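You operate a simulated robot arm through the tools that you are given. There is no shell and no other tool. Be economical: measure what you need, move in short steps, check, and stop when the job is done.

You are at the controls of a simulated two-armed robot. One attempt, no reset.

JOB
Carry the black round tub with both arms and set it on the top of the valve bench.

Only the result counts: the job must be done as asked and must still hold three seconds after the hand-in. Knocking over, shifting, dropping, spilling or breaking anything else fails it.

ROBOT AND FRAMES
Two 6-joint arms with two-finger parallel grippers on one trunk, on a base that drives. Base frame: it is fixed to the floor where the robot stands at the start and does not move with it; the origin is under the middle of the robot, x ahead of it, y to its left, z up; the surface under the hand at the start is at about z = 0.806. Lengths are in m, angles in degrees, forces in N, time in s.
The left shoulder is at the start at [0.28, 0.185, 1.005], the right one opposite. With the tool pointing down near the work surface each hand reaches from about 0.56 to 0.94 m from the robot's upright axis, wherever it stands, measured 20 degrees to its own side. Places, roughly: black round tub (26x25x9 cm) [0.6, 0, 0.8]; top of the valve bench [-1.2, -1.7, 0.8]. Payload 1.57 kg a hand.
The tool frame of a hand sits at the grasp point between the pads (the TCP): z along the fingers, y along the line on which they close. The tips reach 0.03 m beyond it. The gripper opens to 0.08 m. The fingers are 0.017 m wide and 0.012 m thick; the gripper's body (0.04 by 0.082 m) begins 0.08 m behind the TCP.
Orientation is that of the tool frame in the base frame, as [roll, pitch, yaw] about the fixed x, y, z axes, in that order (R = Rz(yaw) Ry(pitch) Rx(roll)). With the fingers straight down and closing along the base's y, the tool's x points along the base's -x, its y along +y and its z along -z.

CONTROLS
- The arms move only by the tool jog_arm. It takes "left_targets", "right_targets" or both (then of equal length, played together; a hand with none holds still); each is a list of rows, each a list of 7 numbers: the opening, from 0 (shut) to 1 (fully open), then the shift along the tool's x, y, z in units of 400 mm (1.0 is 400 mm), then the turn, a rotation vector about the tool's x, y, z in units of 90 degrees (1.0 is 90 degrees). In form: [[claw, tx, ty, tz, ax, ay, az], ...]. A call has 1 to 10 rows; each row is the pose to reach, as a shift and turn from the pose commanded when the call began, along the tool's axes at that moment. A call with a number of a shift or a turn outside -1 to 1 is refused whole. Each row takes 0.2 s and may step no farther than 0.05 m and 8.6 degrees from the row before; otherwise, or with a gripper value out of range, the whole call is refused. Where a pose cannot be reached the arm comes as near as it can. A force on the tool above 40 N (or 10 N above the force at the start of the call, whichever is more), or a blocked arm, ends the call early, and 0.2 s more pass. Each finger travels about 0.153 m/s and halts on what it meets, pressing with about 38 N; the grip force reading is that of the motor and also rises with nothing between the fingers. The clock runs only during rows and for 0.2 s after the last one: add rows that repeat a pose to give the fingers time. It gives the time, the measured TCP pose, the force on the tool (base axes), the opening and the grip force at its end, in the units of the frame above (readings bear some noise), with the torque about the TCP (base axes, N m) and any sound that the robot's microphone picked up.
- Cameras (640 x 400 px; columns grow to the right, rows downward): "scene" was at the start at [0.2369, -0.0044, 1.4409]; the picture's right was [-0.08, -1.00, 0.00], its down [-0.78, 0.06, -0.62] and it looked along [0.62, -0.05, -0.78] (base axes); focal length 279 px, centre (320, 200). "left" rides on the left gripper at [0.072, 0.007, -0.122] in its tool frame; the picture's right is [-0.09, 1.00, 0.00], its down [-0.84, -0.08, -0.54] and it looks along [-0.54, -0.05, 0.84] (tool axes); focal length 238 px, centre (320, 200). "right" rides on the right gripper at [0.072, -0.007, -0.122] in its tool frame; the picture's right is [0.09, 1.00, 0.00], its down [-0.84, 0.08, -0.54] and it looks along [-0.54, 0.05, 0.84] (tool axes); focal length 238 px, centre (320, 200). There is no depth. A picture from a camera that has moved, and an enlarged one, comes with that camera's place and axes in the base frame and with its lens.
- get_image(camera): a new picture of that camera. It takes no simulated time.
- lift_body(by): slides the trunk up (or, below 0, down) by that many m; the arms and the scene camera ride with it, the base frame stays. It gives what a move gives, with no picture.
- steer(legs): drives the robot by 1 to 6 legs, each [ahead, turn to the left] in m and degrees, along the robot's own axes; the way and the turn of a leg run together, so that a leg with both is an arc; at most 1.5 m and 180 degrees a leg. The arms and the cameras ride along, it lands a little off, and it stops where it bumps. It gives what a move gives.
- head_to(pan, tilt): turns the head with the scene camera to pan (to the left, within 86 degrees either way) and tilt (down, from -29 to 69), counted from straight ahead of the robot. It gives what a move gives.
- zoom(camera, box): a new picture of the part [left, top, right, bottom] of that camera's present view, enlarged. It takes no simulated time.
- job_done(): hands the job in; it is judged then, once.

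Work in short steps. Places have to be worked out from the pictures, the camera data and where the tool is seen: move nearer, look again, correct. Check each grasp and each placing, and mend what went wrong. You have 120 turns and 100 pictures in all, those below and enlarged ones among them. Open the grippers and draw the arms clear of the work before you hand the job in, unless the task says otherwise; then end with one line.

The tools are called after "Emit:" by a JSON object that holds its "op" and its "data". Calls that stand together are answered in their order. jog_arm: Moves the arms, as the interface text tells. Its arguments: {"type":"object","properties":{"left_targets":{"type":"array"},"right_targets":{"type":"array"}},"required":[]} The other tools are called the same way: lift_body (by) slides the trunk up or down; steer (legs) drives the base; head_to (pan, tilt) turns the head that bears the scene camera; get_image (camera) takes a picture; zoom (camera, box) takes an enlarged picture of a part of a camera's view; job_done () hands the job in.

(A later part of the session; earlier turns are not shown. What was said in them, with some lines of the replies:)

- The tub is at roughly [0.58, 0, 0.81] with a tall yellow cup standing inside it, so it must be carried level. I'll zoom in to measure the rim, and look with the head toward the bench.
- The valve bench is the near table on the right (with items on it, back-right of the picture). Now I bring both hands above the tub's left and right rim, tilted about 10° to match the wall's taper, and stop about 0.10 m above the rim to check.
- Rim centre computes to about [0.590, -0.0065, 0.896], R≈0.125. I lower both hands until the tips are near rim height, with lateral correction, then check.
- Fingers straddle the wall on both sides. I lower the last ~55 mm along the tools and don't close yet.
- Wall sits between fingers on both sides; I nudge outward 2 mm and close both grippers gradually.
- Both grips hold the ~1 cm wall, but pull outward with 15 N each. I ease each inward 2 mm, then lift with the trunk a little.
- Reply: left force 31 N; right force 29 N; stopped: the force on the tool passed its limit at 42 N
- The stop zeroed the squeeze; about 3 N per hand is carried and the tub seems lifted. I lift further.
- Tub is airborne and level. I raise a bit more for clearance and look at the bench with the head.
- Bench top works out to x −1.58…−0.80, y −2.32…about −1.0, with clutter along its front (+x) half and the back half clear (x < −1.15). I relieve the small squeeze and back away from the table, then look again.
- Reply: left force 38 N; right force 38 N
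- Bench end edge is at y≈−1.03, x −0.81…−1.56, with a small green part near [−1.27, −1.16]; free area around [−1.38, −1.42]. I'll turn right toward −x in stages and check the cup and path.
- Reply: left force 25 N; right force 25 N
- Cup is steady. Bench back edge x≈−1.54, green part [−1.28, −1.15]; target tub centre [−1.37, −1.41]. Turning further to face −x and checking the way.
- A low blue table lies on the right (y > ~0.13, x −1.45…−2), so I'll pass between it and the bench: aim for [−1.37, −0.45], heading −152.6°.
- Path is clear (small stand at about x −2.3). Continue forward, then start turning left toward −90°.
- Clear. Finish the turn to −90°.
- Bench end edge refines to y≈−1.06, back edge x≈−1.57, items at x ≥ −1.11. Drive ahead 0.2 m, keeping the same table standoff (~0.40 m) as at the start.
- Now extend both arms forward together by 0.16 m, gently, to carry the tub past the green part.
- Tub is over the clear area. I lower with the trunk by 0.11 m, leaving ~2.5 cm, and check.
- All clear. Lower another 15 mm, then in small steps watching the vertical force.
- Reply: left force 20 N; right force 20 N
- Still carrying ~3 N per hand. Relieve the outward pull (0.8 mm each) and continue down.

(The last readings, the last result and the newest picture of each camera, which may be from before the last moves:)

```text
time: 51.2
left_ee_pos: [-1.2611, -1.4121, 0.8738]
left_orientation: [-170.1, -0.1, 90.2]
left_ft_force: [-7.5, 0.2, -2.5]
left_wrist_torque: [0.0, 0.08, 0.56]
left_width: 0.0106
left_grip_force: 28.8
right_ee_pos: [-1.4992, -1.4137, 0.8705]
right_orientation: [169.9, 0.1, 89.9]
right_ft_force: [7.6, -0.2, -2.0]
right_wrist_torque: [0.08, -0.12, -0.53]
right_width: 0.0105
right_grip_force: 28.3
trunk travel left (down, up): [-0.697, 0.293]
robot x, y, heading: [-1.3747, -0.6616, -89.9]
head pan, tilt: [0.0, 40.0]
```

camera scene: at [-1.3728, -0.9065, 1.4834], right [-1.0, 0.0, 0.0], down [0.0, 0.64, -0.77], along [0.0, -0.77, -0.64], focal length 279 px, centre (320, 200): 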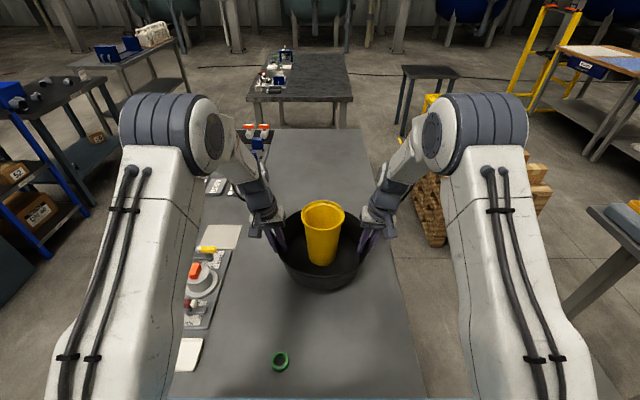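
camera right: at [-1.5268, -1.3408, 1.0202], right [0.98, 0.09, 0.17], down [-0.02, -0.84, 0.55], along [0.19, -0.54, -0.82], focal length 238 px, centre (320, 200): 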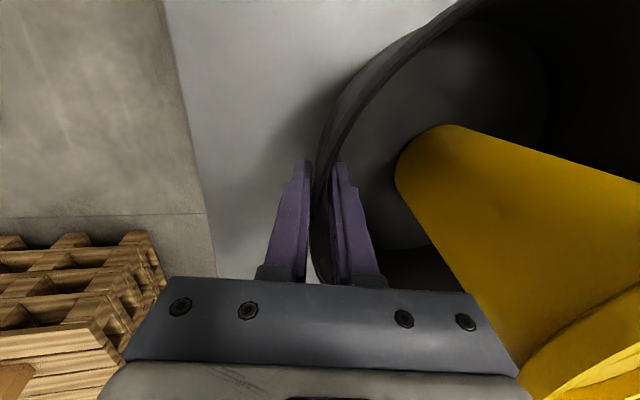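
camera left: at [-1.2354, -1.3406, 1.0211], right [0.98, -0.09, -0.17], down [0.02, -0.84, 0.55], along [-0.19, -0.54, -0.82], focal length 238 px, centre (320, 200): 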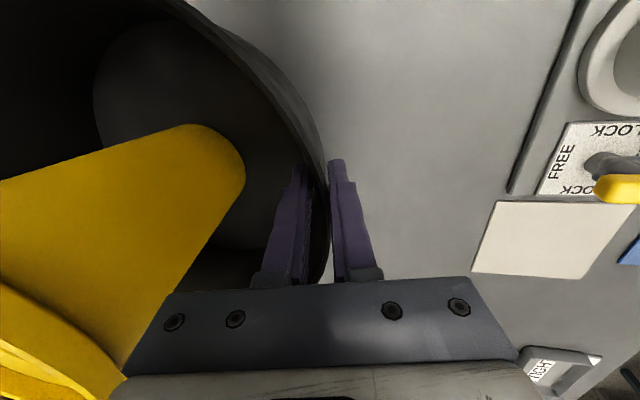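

Not yet touching; continue in 3 mm steps.

Emit:
{"op": "lift_body", "data": {"by": -0.003}}

Emit:
{"op": "lift_body", "data": {"by": -0.003}}

Emit:
{"op": "zoom", "data": {"camera": "scene", "box": [220, 180, 420, 305]}}

```text
time: 51.8
left_ee_pos: [-1.2611, -1.4129, 0.8697]
left_orientation: [-170.1, -0.2, 90.1]
left_ft_force: [-4.8, -0.1, -3.4]
left_wrist_torque: [-0.02, 0.08, 0.57]
left_width: 0.0105
left_grip_force: 28.7
right_ee_pos: [-1.499, -1.4128, 0.8679]
right_orientation: [169.9, -0.1, 89.9]
right_ft_force: [3.6, -0.1, -2.6]
right_wrist_torque: [0.08, -0.12, -0.57]
right_width: 0.0106
right_grip_force: 28.0
trunk travel left (down, up): [-0.694, 0.296]
robot x, y, heading: [-1.3783, -0.665, -89.9]
head pan, tilt: [0.0, 40.0]
```

```text
time: 52.3
left_ee_pos: [-1.2601, -1.4132, 0.8658]
left_orientation: [-170.1, 0.0, 90.2]
left_ft_force: [-1.2, 0.1, -3.2]
left_wrist_torque: [0.03, 0.14, 0.55]
left_width: 0.0106
left_grip_force: 28.7
right_ee_pos: [-1.4996, -1.412, 0.8645]
right_orientation: [170.0, 0.0, 89.9]
right_ft_force: [1.3, 0.1, -2.5]
right_wrist_torque: [0.0, -0.12, -0.49]
right_width: 0.0106
right_grip_force: 28.4
trunk travel left (down, up): [-0.691, 0.299]
robot x, y, heading: [-1.3763, -0.6654, -89.8]
head pan, tilt: [0.0, 40.0]
```

```text
3.20 times, centred on (320, 242) of scene
camera zoom: at [-1.3728, -0.9066, 1.4483], right [-1.0, 0.0, 0.0], down [0.0, 0.64, -0.77], along [0.0, -0.77, -0.64], focal length 894 px, centre (320, 64)
```

zoom: 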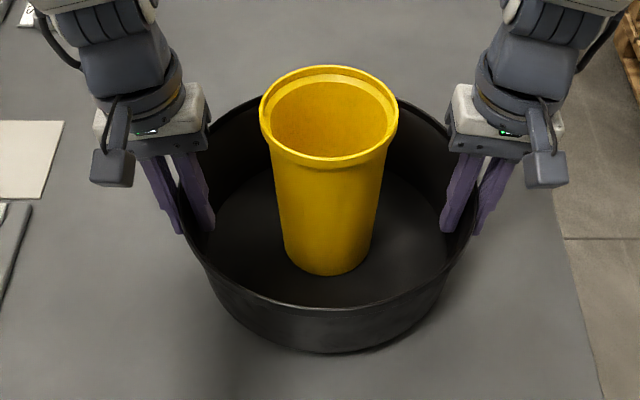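

Still hanging just above; a few more 3 mm steps.

Emit:
{"op": "lift_body", "data": {"by": -0.003}}

Emit:
{"op": "lift_body", "data": {"by": -0.003}}

Emit:
{"op": "lift_body", "data": {"by": -0.003}}

```text
time: 52.8
left_ee_pos: [-1.2612, -1.4126, 0.8641]
left_orientation: [-170.2, 0.0, 90.2]
left_ft_force: [0.2, -0.7, -3.6]
left_wrist_torque: [0.05, 0.12, 0.58]
left_width: 0.0104
left_grip_force: 28.8
right_ee_pos: [-1.4986, -1.4129, 0.8626]
right_orientation: [170.0, 0.0, 89.9]
right_ft_force: [-1.3, 0.6, -3.0]
right_wrist_torque: [0.07, -0.14, -0.54]
right_width: 0.0103
right_grip_force: 28.1
trunk travel left (down, up): [-0.688, 0.302]
robot x, y, heading: [-1.3739, -0.6617, -89.9]
head pan, tilt: [0.0, 40.0]
```

```text
time: 53.3
left_ee_pos: [-1.2606, -1.4128, 0.862]
left_orientation: [-170.1, -0.1, 90.2]
left_ft_force: [2.0, 0.7, -3.4]
left_wrist_torque: [0.0, 0.13, 0.56]
left_width: 0.0106
left_grip_force: 29.0
right_ee_pos: [-1.4981, -1.4131, 0.8596]
right_orientation: [170.0, -0.1, 89.9]
right_ft_force: [-3.3, -0.2, -2.9]
right_wrist_torque: [0.0, -0.16, -0.59]
right_width: 0.0106
right_grip_force: 28.2
trunk travel left (down, up): [-0.685, 0.305]
robot x, y, heading: [-1.3775, -0.6637, -89.8]
head pan, tilt: [0.0, 40.0]
```

```text
time: 53.8
left_ee_pos: [-1.2607, -1.4126, 0.8575]
left_orientation: [-170.1, -0.1, 90.2]
left_ft_force: [4.5, 0.5, -3.9]
left_wrist_torque: [0.03, 0.17, 0.53]
left_width: 0.0105
left_grip_force: 28.1
right_ee_pos: [-1.4998, -1.4127, 0.8573]
right_orientation: [170.0, 0.0, 90.0]
right_ft_force: [-4.4, -0.7, -3.2]
right_wrist_torque: [0.01, -0.13, -0.56]
right_width: 0.0107
right_grip_force: 28.4
trunk travel left (down, up): [-0.682, 0.308]
robot x, y, heading: [-1.3746, -0.6635, -90.3]
head pan, tilt: [0.0, 40.0]
```

Stereo on the green part suggests a bench height ~0.785, so keep stepping down.

Emit:
{"op": "lift_body", "data": {"by": -0.003}}

Emit:
{"op": "lift_body", "data": {"by": -0.003}}

Emit:
{"op": "lift_body", "data": {"by": -0.003}}

Emit:
{"op": "get_image", "data": {"camera": "scene"}}

```text
time: 54.4
left_ee_pos: [-1.2607, -1.4119, 0.8549]
left_orientation: [-170.1, -0.1, 90.2]
left_ft_force: [6.7, 0.3, -3.0]
left_wrist_torque: [0.06, 0.17, 0.53]
left_width: 0.0109
left_grip_force: 28.5
right_ee_pos: [-1.4984, -1.4131, 0.8527]
right_orientation: [170.0, -0.1, 89.8]
right_ft_force: [-6.7, -0.5, -2.5]
right_wrist_torque: [0.01, -0.14, -0.55]
right_width: 0.0105
right_grip_force: 28.7
trunk travel left (down, up): [-0.679, 0.311]
robot x, y, heading: [-1.3733, -0.6664, -89.9]
head pan, tilt: [0.0, 40.0]
```

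```text
time: 54.9
left_ee_pos: [-1.2594, -1.4131, 0.8503]
left_orientation: [-170.1, -0.1, 90.2]
left_ft_force: [8.0, -0.9, -2.3]
left_wrist_torque: [0.06, 0.17, 0.55]
left_width: 0.0105
left_grip_force: 28.7
right_ee_pos: [-1.4988, -1.4131, 0.8499]
right_orientation: [170.0, 0.0, 90.0]
right_ft_force: [-7.6, -0.3, -1.6]
right_wrist_torque: [0.02, -0.18, -0.54]
right_width: 0.0104
right_grip_force: 28.4
trunk travel left (down, up): [-0.676, 0.314]
robot x, y, heading: [-1.3716, -0.6607, -89.5]
head pan, tilt: [0.0, 40.0]
```

```text
time: 55.4
left_ee_pos: [-1.26, -1.4144, 0.849]
left_orientation: [-170.2, 0.0, 90.2]
left_ft_force: [10.4, -1.0, 0.5]
left_wrist_torque: [0.35, 0.25, 0.51]
left_width: 0.0102
left_grip_force: 28.4
right_ee_pos: [-1.4981, -1.4128, 0.8482]
right_orientation: [170.0, 0.1, 89.9]
right_ft_force: [-9.0, 1.1, 4.4]
right_wrist_torque: [0.48, -0.29, -0.45]
right_width: 0.0105
right_grip_force: 28.9
trunk travel left (down, up): [-0.673, 0.317]
robot x, y, heading: [-1.3757, -0.6609, -90.2]
head pan, tilt: [0.0, 40.0]
```

```text
67 pictures are left
camera scene: at [-1.3727, -0.9062, 1.4305], right [-1.0, 0.0, 0.0], down [0.0, 0.64, -0.77], along [0.0, -0.77, -0.64], focal length 279 px, centre (320, 200)
```

scene: 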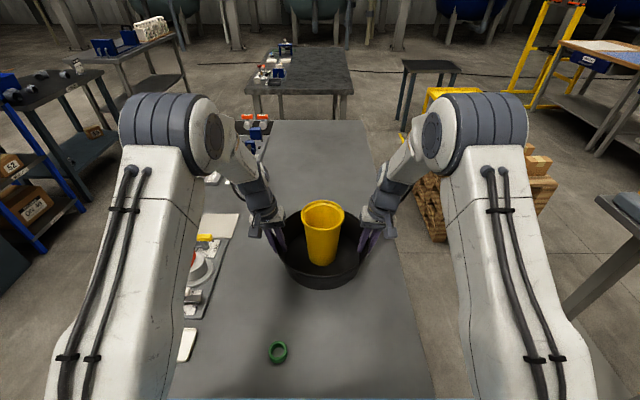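

Contact made (vertical force flipped positive). I lower 1.5 mm more to seat it, ease the squeeze, then open both grippers gradually.

Emit:
{"op": "lift_body", "data": {"by": -0.0015}}

Emit:
{"op": "jog_arm", "data": {"left_targets": [[0.0, 0, 0.0012, 0, 0, 0, 0], [0.2, 0, 0.0012, 0, 0, 0, 0], [0.3, 0, 0.0012, 0, 0, 0, 0], [0.45, 0, 0.0012, 0, 0, 0, 0], [0.6, 0, 0.0012, 0, 0, 0, 0], [0.6, 0, 0.0012, 0, 0, 0, 0]], "right_targets": [[0.0, 0, -0.0012, 0, 0, 0, 0], [0.2, 0, -0.0012, 0, 0, 0, 0], [0.3, 0, -0.0012, 0, 0, 0, 0], [0.45, 0, -0.0012, 0, 0, 0, 0], [0.6, 0, -0.0012, 0, 0, 0, 0], [0.6, 0, -0.0012, 0, 0, 0, 0]]}}

Emit:
{"op": "get_image", "data": {"camera": "scene"}}

Emit:
{"op": "get_image", "data": {"camera": "left"}}

Emit:
{"op": "get_image", "data": {"camera": "right"}}

```text
time: 55.9
left_ee_pos: [-1.2605, -1.4118, 0.8488]
left_orientation: [-170.0, 0.2, 90.2]
left_ft_force: [12.2, -0.9, 5.2]
left_wrist_torque: [0.45, 0.35, 0.45]
left_width: 0.0109
left_grip_force: 28.8
right_ee_pos: [-1.498, -1.4136, 0.8484]
right_orientation: [170.1, 0.1, 89.9]
right_ft_force: [-9.1, 2.6, 17.2]
right_wrist_torque: [0.23, -0.19, -0.45]
right_width: 0.0104
right_grip_force: 28.7
trunk travel left (down, up): [-0.672, 0.318]
robot x, y, heading: [-1.3753, -0.66, -89.9]
head pan, tilt: [0.0, 40.0]
```

```text
time: 57.3
left_ee_pos: [-1.2601, -1.414, 0.8472]
left_orientation: [-170.0, 0.0, 90.2]
left_ft_force: [-0.2, 0.1, -0.6]
left_wrist_torque: [0.01, 0.0, -0.02]
left_width: 0.0479
left_grip_force: 0.1
right_ee_pos: [-1.4997, -1.4121, 0.8461]
right_orientation: [170.1, 0.0, 90.0]
right_ft_force: [0.1, -0.6, 0.0]
right_wrist_torque: [-0.01, -0.02, -0.02]
right_width: 0.0478
right_grip_force: 0.1
trunk travel left (down, up): [-0.672, 0.318]
robot x, y, heading: [-1.3758, -0.6602, -89.9]
head pan, tilt: [0.0, 40.0]
```

```text
66 pictures are left
camera scene: at [-1.3728, -0.9064, 1.4288], right [-1.0, 0.0, 0.0], down [0.0, 0.64, -0.77], along [0.0, -0.77, -0.64], focal length 279 px, centre (320, 200)
```

scene: 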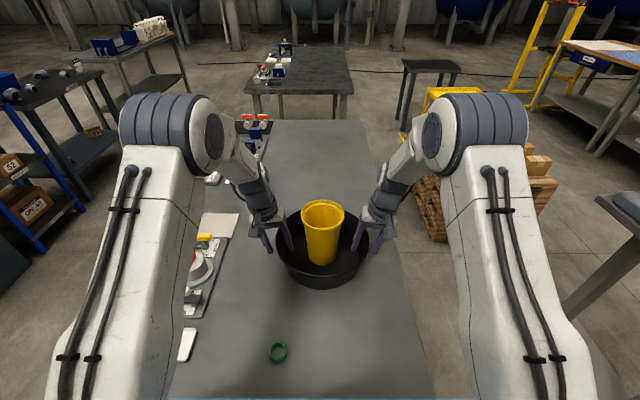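

```text
65 pictures are left
camera left: at [-1.2353, -1.3404, 0.9666], right [0.98, -0.09, -0.17], down [0.02, -0.84, 0.55], along [-0.19, -0.54, -0.82], focal length 238 px, centre (320, 200)
```

left: 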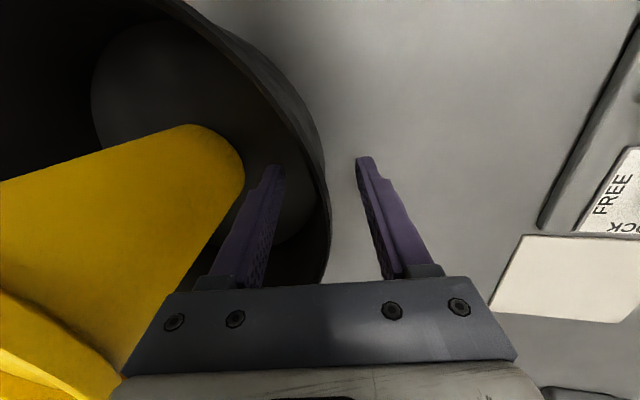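

```text
64 pictures are left
camera right: at [-1.527, -1.3409, 0.9657], right [0.98, 0.09, 0.17], down [-0.02, -0.84, 0.55], along [0.19, -0.54, -0.82], focal length 238 px, centre (320, 200)
```

right: 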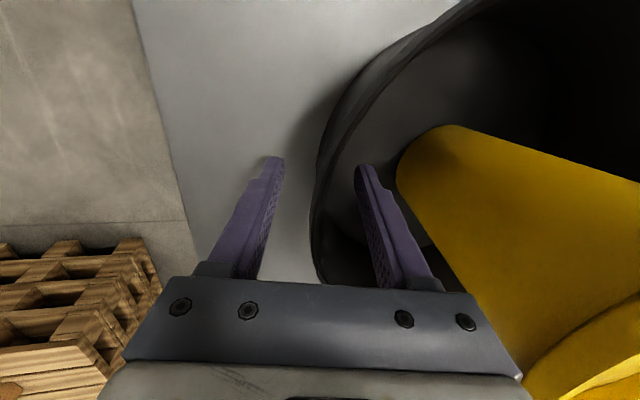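

Tub rests on the bench, cup upright, fingers clear of the wall. Withdraw both hands along their tools, up and outward.

Emit:
{"op": "jog_arm", "data": {"left_targets": [[0.6, 0, 0, -0.04, 0, 0, 0], [0.6, 0, 0, -0.1, 0, 0, 0], [0.6, 0, 0, -0.18, 0, 0, 0], [0.6, 0, 0, -0.26, 0, 0, 0], [0.6, 0, 0, -0.34, 0, 0, 0], [0.6, 0, 0, -0.42, 0, 0, 0], [0.6, 0, 0, -0.42, 0, 0, 0]], "right_targets": [[0.6, 0, 0, -0.04, 0, 0, 0], [0.6, 0, 0, -0.1, 0, 0, 0], [0.6, 0, 0, -0.18, 0, 0, 0], [0.6, 0, 0, -0.26, 0, 0, 0], [0.6, 0, 0, -0.34, 0, 0, 0], [0.6, 0, 0, -0.42, 0, 0, 0], [0.6, 0, 0, -0.42, 0, 0, 0]]}}

Emit:
{"op": "lift_body", "data": {"by": 0.1}}

Emit:
{"op": "get_image", "data": {"camera": "scene"}}

```text
time: 58.9
left_ee_pos: [-1.2317, -1.4135, 1.0102]
left_orientation: [-170.1, -0.1, 90.2]
left_ft_force: [-0.4, -0.3, -0.1]
left_wrist_torque: [0.03, 0.02, 0.03]
left_width: 0.0481
left_grip_force: 0.0
right_ee_pos: [-1.5292, -1.4129, 1.0133]
right_orientation: [170.0, 0.0, 89.9]
right_ft_force: [-0.1, -0.2, 0.1]
right_wrist_torque: [0.0, 0.01, 0.03]
right_width: 0.0481
right_grip_force: 0.1
trunk travel left (down, up): [-0.672, 0.318]
robot x, y, heading: [-1.3701, -0.6616, -89.7]
head pan, tilt: [0.0, 40.0]
```

```text
time: 60.2
left_ee_pos: [-1.2318, -1.414, 1.1096]
left_orientation: [-170.0, 0.0, 90.2]
left_ft_force: [0.0, -0.3, -0.7]
left_wrist_torque: [0.0, 0.03, -0.01]
left_width: 0.048
left_grip_force: 0.0
right_ee_pos: [-1.5281, -1.4129, 1.1131]
right_orientation: [169.9, 0.0, 90.0]
right_ft_force: [-0.7, 0.0, 0.3]
right_wrist_torque: [0.03, 0.02, 0.02]
right_width: 0.0478
right_grip_force: 0.0
trunk travel left (down, up): [-0.772, 0.218]
robot x, y, heading: [-1.3728, -0.6635, -90.0]
head pan, tilt: [0.0, 40.0]
```

```text
63 pictures are left
camera scene: at [-1.3728, -0.9065, 1.5288], right [-1.0, 0.0, 0.0], down [0.0, 0.64, -0.77], along [0.0, -0.77, -0.64], focal length 279 px, centre (320, 200)
```

scene: 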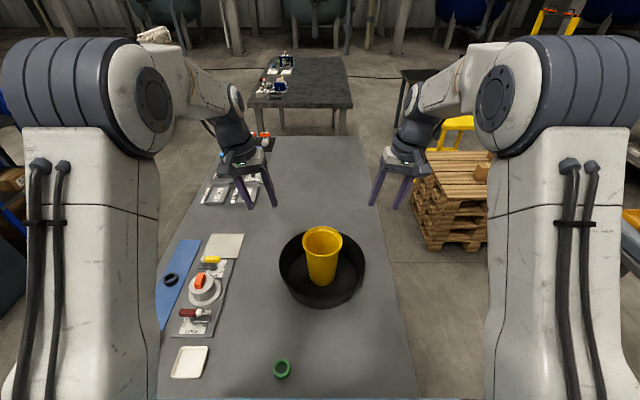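

The tub stands flat on the clear part of the bench with the cup upright inside. Nothing else has moved, and the grippers are open and clear of the work, so I'm handing in.

Emit:
{"op": "job_done", "data": {}}

```text
The job is handed in.
```

The black tub now stands on top of the valve bench, with the yellow cup still upright inside it. I carried it with both arms, then opened the grippers and drew the arms clear. The pictures show nothing else disturbed.
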